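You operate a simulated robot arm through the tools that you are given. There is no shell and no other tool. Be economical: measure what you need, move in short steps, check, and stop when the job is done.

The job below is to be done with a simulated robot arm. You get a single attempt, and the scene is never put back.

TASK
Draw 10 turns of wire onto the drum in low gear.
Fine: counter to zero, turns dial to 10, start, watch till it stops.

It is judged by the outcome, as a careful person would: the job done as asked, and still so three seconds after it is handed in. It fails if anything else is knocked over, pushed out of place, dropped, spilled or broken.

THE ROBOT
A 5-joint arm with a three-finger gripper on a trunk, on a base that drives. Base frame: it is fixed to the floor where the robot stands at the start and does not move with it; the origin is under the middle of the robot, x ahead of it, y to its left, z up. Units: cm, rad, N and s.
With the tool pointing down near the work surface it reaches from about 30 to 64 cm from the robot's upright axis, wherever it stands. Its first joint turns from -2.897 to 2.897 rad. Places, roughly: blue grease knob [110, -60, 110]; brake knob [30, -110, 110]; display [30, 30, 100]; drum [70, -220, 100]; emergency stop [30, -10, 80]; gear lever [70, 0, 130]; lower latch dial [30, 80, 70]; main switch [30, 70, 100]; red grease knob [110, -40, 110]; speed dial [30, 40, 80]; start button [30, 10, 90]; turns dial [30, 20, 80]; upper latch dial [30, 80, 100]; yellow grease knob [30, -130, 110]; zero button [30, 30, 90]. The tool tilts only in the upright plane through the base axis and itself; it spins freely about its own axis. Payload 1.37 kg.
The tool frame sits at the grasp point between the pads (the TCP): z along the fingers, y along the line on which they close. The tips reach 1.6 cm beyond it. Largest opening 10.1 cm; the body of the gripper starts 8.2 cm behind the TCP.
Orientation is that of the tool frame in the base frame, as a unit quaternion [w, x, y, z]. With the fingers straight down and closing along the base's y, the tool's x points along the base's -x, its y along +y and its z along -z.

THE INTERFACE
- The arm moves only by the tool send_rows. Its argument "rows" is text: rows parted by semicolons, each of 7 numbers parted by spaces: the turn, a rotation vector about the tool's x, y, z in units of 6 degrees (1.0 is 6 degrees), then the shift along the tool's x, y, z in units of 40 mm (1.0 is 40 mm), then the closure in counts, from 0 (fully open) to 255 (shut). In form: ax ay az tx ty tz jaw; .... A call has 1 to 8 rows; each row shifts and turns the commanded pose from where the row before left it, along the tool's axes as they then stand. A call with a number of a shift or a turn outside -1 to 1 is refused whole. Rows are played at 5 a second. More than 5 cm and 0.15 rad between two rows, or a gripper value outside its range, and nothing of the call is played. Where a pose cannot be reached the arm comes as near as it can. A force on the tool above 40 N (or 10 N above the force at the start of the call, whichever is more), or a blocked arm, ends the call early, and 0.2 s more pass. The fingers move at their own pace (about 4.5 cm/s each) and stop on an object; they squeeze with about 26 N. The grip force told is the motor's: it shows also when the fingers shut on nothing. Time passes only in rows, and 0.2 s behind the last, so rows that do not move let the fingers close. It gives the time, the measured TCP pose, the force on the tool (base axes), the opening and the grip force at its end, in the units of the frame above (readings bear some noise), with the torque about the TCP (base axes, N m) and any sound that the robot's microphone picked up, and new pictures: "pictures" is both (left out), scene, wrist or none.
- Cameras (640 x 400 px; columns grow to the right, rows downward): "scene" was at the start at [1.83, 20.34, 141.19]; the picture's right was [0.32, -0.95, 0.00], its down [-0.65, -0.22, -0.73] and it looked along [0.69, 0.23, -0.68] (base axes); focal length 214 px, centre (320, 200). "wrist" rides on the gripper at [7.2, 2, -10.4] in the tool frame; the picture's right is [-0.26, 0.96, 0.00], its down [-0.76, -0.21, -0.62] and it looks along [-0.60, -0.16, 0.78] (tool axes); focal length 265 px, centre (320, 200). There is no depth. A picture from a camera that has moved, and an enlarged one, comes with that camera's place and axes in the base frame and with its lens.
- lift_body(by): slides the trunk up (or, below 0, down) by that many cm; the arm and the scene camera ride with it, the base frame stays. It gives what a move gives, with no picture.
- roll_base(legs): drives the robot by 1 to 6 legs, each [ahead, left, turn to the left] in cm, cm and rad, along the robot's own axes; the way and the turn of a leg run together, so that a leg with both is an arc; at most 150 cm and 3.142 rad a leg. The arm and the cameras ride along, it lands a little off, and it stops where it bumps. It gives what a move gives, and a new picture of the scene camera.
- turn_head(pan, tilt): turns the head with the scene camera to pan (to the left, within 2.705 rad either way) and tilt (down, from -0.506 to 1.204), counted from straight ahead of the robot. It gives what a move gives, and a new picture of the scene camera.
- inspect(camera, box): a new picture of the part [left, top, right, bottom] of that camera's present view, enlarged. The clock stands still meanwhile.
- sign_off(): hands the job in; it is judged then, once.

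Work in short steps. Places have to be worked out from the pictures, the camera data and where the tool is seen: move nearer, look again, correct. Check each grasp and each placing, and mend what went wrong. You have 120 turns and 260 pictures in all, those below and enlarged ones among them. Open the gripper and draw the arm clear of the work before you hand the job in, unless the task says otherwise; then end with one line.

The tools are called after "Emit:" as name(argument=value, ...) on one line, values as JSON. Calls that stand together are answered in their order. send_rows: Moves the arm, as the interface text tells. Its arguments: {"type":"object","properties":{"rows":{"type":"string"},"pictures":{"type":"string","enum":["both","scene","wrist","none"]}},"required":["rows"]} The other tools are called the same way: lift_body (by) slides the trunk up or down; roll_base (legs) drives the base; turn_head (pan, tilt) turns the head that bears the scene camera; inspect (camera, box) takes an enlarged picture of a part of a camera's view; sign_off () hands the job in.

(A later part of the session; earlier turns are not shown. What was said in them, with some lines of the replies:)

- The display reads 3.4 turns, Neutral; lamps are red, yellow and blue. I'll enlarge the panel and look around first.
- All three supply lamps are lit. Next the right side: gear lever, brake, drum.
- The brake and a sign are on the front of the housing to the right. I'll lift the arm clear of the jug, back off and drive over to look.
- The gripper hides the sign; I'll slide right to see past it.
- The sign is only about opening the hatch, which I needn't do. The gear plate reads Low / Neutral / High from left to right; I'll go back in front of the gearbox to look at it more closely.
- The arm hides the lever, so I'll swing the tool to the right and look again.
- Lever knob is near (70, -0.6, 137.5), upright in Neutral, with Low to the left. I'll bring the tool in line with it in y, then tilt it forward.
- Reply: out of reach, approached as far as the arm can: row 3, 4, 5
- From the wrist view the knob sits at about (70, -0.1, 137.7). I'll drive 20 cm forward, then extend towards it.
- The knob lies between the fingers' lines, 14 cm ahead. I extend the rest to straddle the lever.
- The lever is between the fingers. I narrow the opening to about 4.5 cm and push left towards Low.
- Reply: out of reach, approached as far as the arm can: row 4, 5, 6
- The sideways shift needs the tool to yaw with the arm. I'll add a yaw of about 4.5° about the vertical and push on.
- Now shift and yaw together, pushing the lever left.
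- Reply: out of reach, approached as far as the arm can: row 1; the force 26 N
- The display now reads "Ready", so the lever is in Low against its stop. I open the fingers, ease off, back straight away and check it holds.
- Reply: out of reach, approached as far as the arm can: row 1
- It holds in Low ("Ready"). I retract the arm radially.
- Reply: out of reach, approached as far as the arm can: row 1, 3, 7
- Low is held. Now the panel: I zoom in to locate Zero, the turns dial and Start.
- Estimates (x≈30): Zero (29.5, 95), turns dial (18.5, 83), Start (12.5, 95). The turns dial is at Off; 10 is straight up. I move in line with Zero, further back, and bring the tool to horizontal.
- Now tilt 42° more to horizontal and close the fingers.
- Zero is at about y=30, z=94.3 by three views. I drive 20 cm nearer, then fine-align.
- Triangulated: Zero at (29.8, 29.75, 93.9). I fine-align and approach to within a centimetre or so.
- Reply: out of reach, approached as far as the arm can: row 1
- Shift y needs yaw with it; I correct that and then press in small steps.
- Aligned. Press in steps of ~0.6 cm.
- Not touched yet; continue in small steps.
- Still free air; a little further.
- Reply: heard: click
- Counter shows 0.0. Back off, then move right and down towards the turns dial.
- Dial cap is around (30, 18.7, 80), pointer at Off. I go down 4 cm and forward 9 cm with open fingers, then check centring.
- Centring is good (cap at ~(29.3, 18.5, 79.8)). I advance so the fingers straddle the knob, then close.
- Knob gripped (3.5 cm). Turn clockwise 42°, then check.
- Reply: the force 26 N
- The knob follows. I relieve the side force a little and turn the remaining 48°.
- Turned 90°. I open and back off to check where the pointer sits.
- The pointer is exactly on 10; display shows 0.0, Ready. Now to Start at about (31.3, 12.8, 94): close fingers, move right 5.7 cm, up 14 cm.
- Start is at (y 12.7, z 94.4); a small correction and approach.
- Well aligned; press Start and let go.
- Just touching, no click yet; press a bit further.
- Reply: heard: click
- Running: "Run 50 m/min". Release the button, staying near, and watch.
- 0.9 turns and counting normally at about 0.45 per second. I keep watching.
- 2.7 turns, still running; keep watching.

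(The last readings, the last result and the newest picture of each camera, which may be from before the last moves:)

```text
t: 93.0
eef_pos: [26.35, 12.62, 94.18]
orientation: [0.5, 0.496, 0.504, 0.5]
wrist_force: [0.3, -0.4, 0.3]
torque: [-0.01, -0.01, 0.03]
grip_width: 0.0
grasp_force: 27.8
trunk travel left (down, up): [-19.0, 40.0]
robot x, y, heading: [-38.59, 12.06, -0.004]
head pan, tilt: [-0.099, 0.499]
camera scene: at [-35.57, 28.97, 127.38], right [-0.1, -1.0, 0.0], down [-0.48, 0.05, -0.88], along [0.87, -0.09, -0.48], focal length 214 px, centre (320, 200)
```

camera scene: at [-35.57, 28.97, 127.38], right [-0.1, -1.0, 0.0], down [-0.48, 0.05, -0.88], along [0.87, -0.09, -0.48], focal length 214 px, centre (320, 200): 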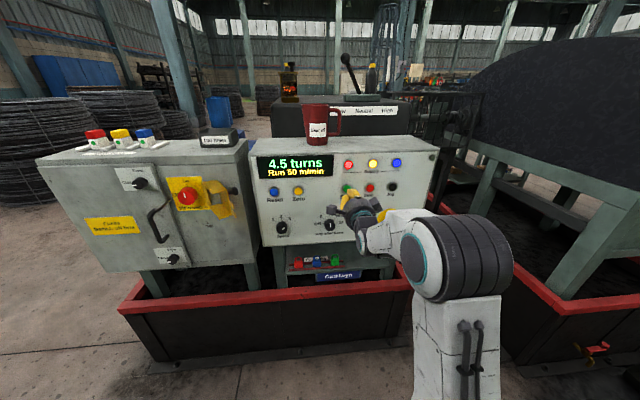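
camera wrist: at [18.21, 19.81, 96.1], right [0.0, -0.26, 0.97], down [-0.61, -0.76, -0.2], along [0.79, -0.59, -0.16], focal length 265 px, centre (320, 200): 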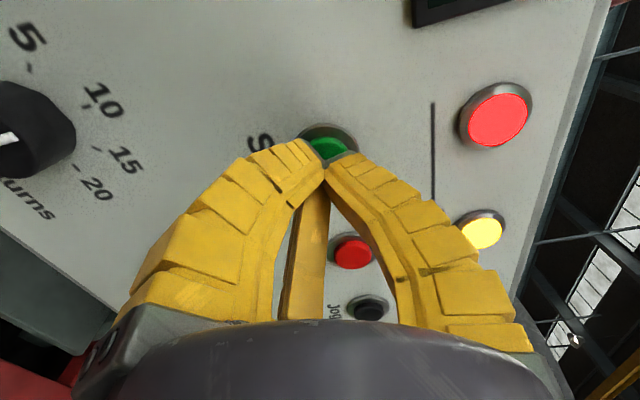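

4.5 turns; all as expected.

Emit:
send_rows(rows="0 0 0 0 0 0 255;0 0 0 0 0 0 255;0 0 0 0 0 0 255;0 0 0 0 0 0 255;0 0 0 0 0 0 255;0 0 0 0 0 0 255;0 0 0 0 0 0 255;0 0 0 0 0 0 255", pictures="scene")

Emit:
send_rows(rows="0 0 0 0 0 0 255;0 0 0 0 0 0 255;0 0 0 0 0 0 255;0 0 0 0 0 0 255;0 0 0 0 0 0 255;0 0 0 0 0 0 255;0 0 0 0 0 0 255;0 0 0 0 0 0 255", pictures="scene")

```text
t: 94.8
eef_pos: [26.54, 12.54, 94.2]
orientation: [0.5, 0.496, 0.504, 0.499]
wrist_force: [-0.3, -0.1, 0.3]
torque: [0.01, -0.04, 0.01]
grip_width: 0.0
grasp_force: 27.8
trunk travel left (down, up): [-19.0, 40.0]
robot x, y, heading: [-38.19, 12.32, -0.003]
head pan, tilt: [-0.099, 0.499]
camera scene: at [-35.57, 28.97, 127.38], right [-0.1, -1.0, 0.0], down [-0.48, 0.05, -0.88], along [0.87, -0.09, -0.48], focal length 214 px, centre (320, 200)
```

scene: 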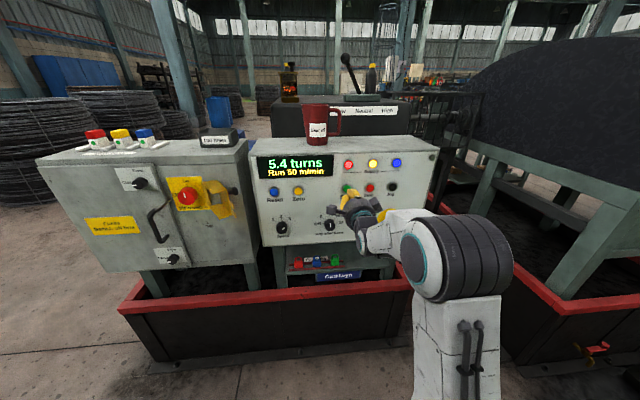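

```text
t: 96.6
eef_pos: [26.43, 12.56, 94.29]
orientation: [0.501, 0.496, 0.504, 0.5]
wrist_force: [0.2, -0.9, -0.7]
torque: [0.0, 0.01, 0.01]
grip_width: 0.0
grasp_force: 27.6
trunk travel left (down, up): [-19.0, 40.0]
robot x, y, heading: [-38.82, 12.21, -0.0]
head pan, tilt: [-0.099, 0.499]
camera scene: at [-35.57, 28.97, 127.38], right [-0.1, -1.0, 0.0], down [-0.48, 0.05, -0.88], along [0.87, -0.09, -0.48], focal length 214 px, centre (320, 200)
```

scene: 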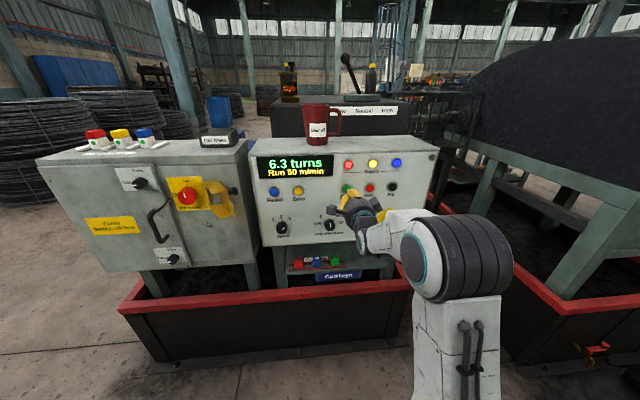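

6.3 turns; continue.

Emit:
send_rows(rows="0 0 0 0 0 0 255;0 0 0 0 0 0 255;0 0 0 0 0 0 255;0 0 0 0 0 0 255;0 0 0 0 0 0 255;0 0 0 0 0 0 255;0 0 0 0 0 0 255;0 0 0 0 0 0 255", pictures="scene")

Emit:
send_rows(rows="0 0 0 0 0 0 255;0 0 0 0 0 0 255;0 0 0 0 0 0 255;0 0 0 0 0 0 255;0 0 0 0 0 0 255;0 0 0 0 0 0 255;0 0 0 0 0 0 255;0 0 0 0 0 0 255", pictures="scene")

```text
t: 98.4
eef_pos: [26.37, 12.57, 94.23]
orientation: [0.501, 0.496, 0.503, 0.5]
wrist_force: [1.4, -0.9, -0.1]
torque: [0.03, 0.0, -0.02]
grip_width: 0.02
grasp_force: 27.5
trunk travel left (down, up): [-19.0, 40.0]
robot x, y, heading: [-38.68, 12.41, -0.005]
head pan, tilt: [-0.099, 0.499]
camera scene: at [-35.57, 28.97, 127.38], right [-0.1, -1.0, 0.0], down [-0.48, 0.05, -0.88], along [0.87, -0.09, -0.48], focal length 214 px, centre (320, 200)
```

scene: 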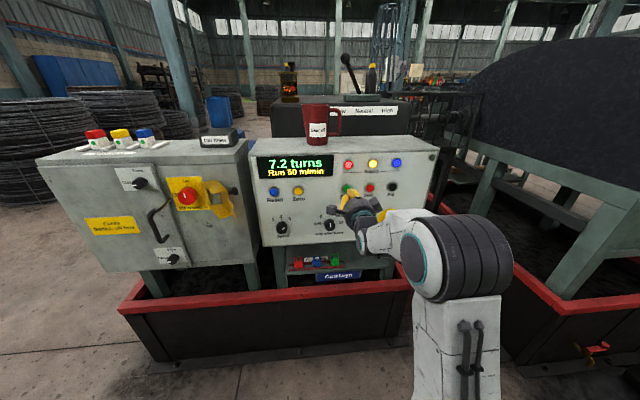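

```text
t: 100.2
eef_pos: [26.46, 12.71, 94.29]
orientation: [0.501, 0.497, 0.503, 0.499]
wrist_force: [0.1, 0.2, 0.2]
torque: [0.0, 0.04, -0.02]
grip_width: 0.01
grasp_force: 27.5
trunk travel left (down, up): [-19.0, 40.0]
robot x, y, heading: [-38.87, 12.29, 0.001]
head pan, tilt: [-0.099, 0.499]
camera scene: at [-35.57, 28.97, 127.38], right [-0.1, -1.0, 0.0], down [-0.48, 0.05, -0.88], along [0.87, -0.09, -0.48], focal length 214 px, centre (320, 200)
```

scene: 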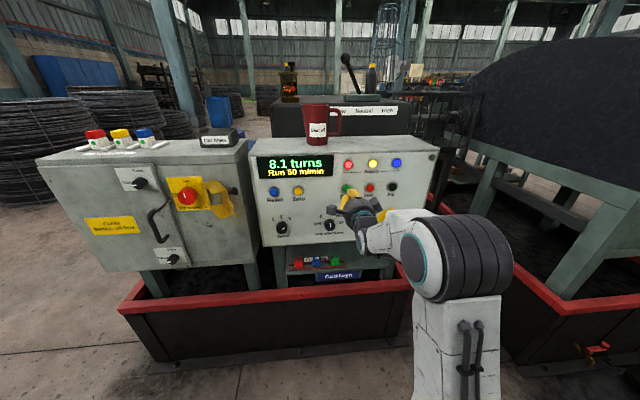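

8.1 turns; about four more seconds to go.

Emit:
send_rows(rows="0 0 0 0 0 0 255;0 0 0 0 0 0 255;0 0 0 0 0 0 255;0 0 0 0 0 0 255;0 0 0 0 0 0 255;0 0 0 0 0 0 255;0 0 0 0 0 0 255;0 0 0 0 0 0 255", pictures="scene")

Emit:
send_rows(rows="0 0 0 0 0 0 255;0 0 0 0 0 0 255;0 0 0 0 0 0 255;0 0 0 0 0 0 255;0 0 0 0 0 0 255;0 0 0 0 0 0 255;0 0 0 0 0 0 255;0 0 0 0 0 0 255", pictures="scene")

Emit:
send_rows(rows="0 0 0 0 0 0 255;0 0 0 0 0 0 255;0 0 0 0 0 0 255;0 0 0 0 0 0 255", pictures="scene")

Emit:
inspect(camera="scene", box=[230, 100, 430, 260])

```text
t: 102.0
eef_pos: [26.44, 12.68, 94.22]
orientation: [0.5, 0.496, 0.504, 0.5]
wrist_force: [-0.2, 0.2, -0.6]
torque: [0.05, 0.03, 0.0]
grip_width: 0.01
grasp_force: 27.5
trunk travel left (down, up): [-19.0, 40.0]
robot x, y, heading: [-38.4, 12.36, 0.001]
head pan, tilt: [-0.099, 0.499]
camera scene: at [-35.57, 28.97, 127.38], right [-0.1, -1.0, 0.0], down [-0.48, 0.05, -0.88], along [0.87, -0.09, -0.48], focal length 214 px, centre (320, 200)
```

scene: 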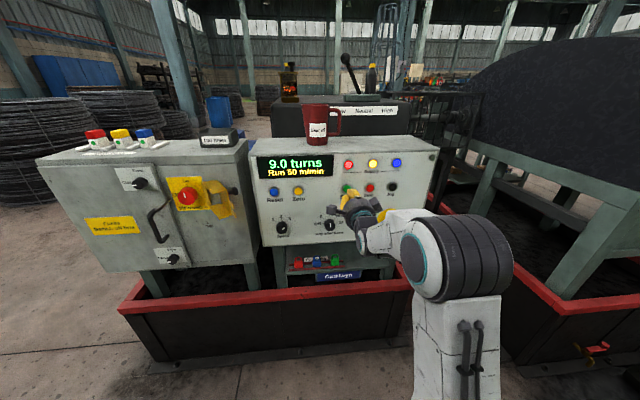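

```text
t: 103.8
eef_pos: [26.35, 12.58, 94.31]
orientation: [0.501, 0.496, 0.504, 0.499]
wrist_force: [0.0, -0.3, 0.4]
torque: [-0.01, -0.03, 0.02]
grip_width: 0.0
grasp_force: 27.9
trunk travel left (down, up): [-19.0, 40.0]
robot x, y, heading: [-38.53, 12.3, -0.001]
head pan, tilt: [-0.099, 0.499]
camera scene: at [-35.57, 28.97, 127.38], right [-0.1, -1.0, 0.0], down [-0.48, 0.05, -0.88], along [0.87, -0.09, -0.48], focal length 214 px, centre (320, 200)
```

scene: 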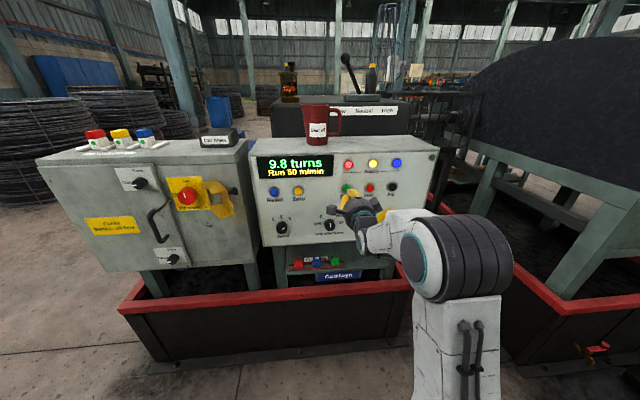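

```text
t: 104.8
eef_pos: [26.5, 12.67, 94.33]
orientation: [0.501, 0.496, 0.504, 0.5]
wrist_force: [0.2, -0.2, 0.3]
torque: [0.01, 0.01, 0.02]
grip_width: 0.0
grasp_force: 27.7
trunk travel left (down, up): [-19.0, 40.0]
robot x, y, heading: [-38.42, 12.29, -0.004]
head pan, tilt: [-0.099, 0.499]
camera scene: at [-35.57, 28.97, 127.38], right [-0.1, -1.0, 0.0], down [-0.48, 0.05, -0.88], along [0.87, -0.09, -0.48], focal length 214 px, centre (320, 200)
```

scene: 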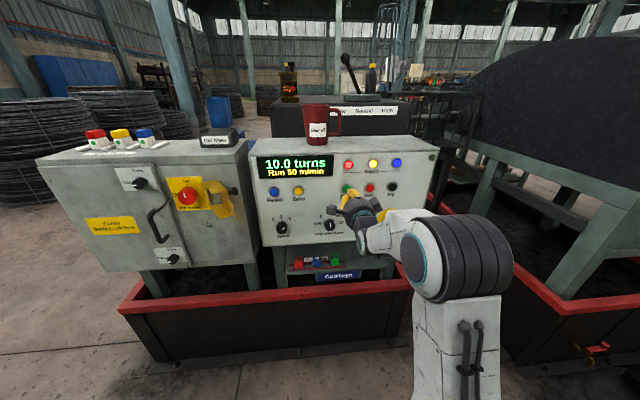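

```text
2.50 times, centred on (330, 180) of scene
camera zoom: at [-35.57, 28.97, 127.38], right [-0.1, -1.0, 0.0], down [-0.48, 0.05, -0.88], along [0.87, -0.09, -0.48], focal length 536 px, centre (295, 250)
```

zoom: 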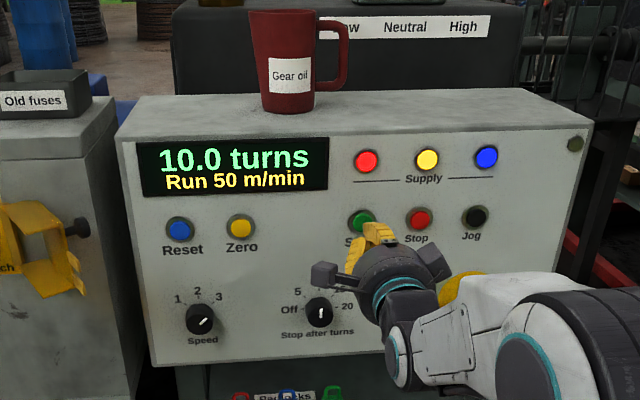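

10.0 turns; check that it has truly stopped.

Emit:
send_rows(rows="0 0 0 0 0 0 255;0 0 0 0 0 0 255", pictures="scene")

Emit:
inspect(camera="scene", box=[230, 100, 430, 260])

```text
t: 105.4
eef_pos: [26.44, 12.47, 94.25]
orientation: [0.5, 0.496, 0.504, 0.499]
wrist_force: [-0.4, -0.2, -0.4]
torque: [-0.01, 0.0, 0.0]
grip_width: 0.02
grasp_force: 27.6
trunk travel left (down, up): [-19.0, 40.0]
robot x, y, heading: [-39.11, 12.24, -0.002]
head pan, tilt: [-0.099, 0.499]
camera scene: at [-35.57, 28.97, 127.38], right [-0.1, -1.0, 0.0], down [-0.48, 0.05, -0.88], along [0.87, -0.09, -0.48], focal length 214 px, centre (320, 200)
```

scene: 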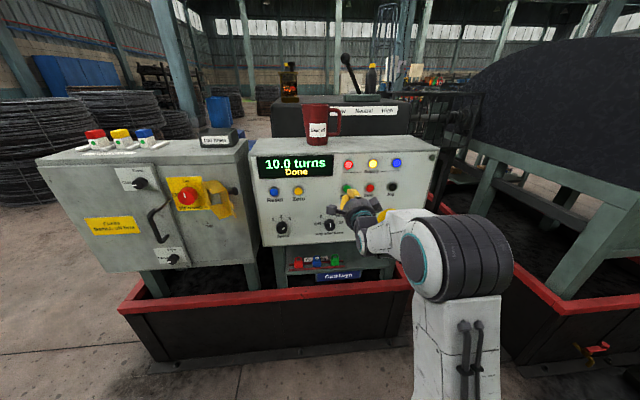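

```text
2.50 times, centred on (330, 180) of scene
camera zoom: at [-35.57, 28.97, 127.38], right [-0.1, -1.0, 0.0], down [-0.48, 0.05, -0.88], along [0.87, -0.09, -0.48], focal length 536 px, centre (295, 250)
```

zoom: 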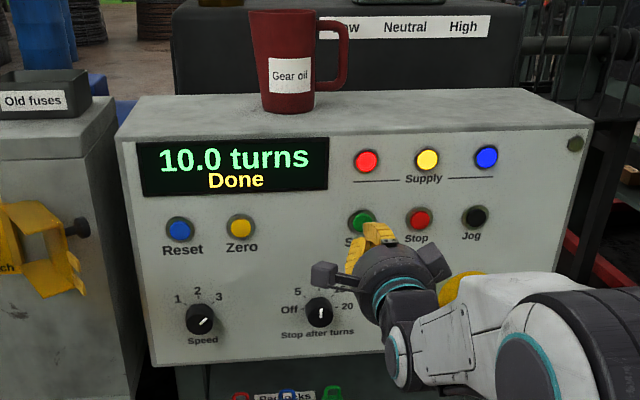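

"10.0 turns, Done". I retract straight back, open the gripper and look once more.

Emit:
send_rows(rows="0 0 0 0 0 -0.9 255;0 0 0 0 0 -0.9 255;0 0 0 0 0 -0.9 255;0 0 0 0 0 0 0;0 0 0 0 0 0 0;0 0 0 0 0 0 0;0 0 0 0 0 0 0", pictures="none")

Emit:
roll_base(legs=[[-20, 0, 0]])

Emit:
inspect(camera="scene", box=[230, 100, 430, 260])

```text
t: 107.0
eef_pos: [15.74, 12.5, 94.43]
orientation: [0.501, 0.495, 0.504, 0.5]
wrist_force: [-0.4, 0.1, 0.2]
torque: [-0.04, -0.01, -0.01]
grip_width: 10.07
grasp_force: 0.1
trunk travel left (down, up): [-19.0, 40.0]
robot x, y, heading: [-38.85, 12.72, -0.003]
head pan, tilt: [-0.099, 0.499]
```

```text
t: 108.6
eef_pos: [-4.44, 12.42, 94.32]
orientation: [0.501, 0.496, 0.504, 0.499]
wrist_force: [-0.6, -0.2, 0.0]
torque: [-0.02, 0.02, -0.02]
grip_width: 10.06
grasp_force: 0.0
trunk travel left (down, up): [-19.0, 40.0]
robot x, y, heading: [-59.26, 12.38, 0.001]
head pan, tilt: [-0.099, 0.499]
camera scene: at [-55.87, 28.97, 127.38], right [-0.1, -0.99, 0.0], down [-0.48, 0.05, -0.88], along [0.87, -0.09, -0.48], focal length 214 px, centre (320, 200)
```

scene: 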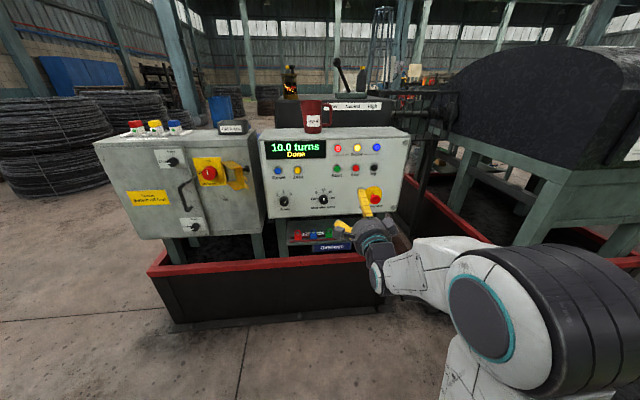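

```text
2.50 times, centred on (330, 180) of scene
camera zoom: at [-55.87, 28.97, 127.38], right [-0.1, -0.99, 0.0], down [-0.48, 0.05, -0.88], along [0.87, -0.09, -0.48], focal length 536 px, centre (295, 250)
```

zoom: 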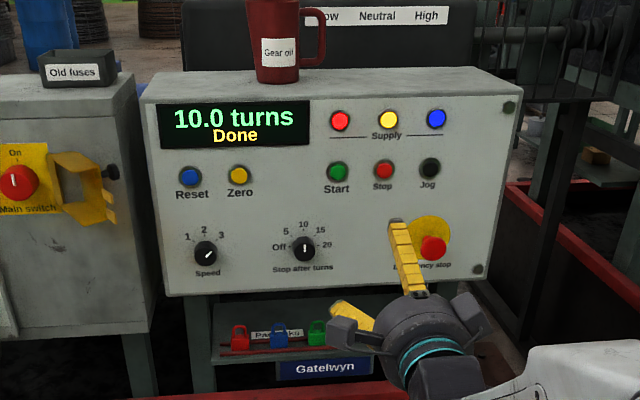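

The drum stopped at 10.0 turns with "Done" on the display; the lever is in Low, nothing is disturbed and the arm is clear.

Emit:
sign_off()

```text
The job is handed in.
```

The drum drew 10.0 turns in low gear and stopped by itself with "Done" on the display; I left the speed dial at 3, as I found it.
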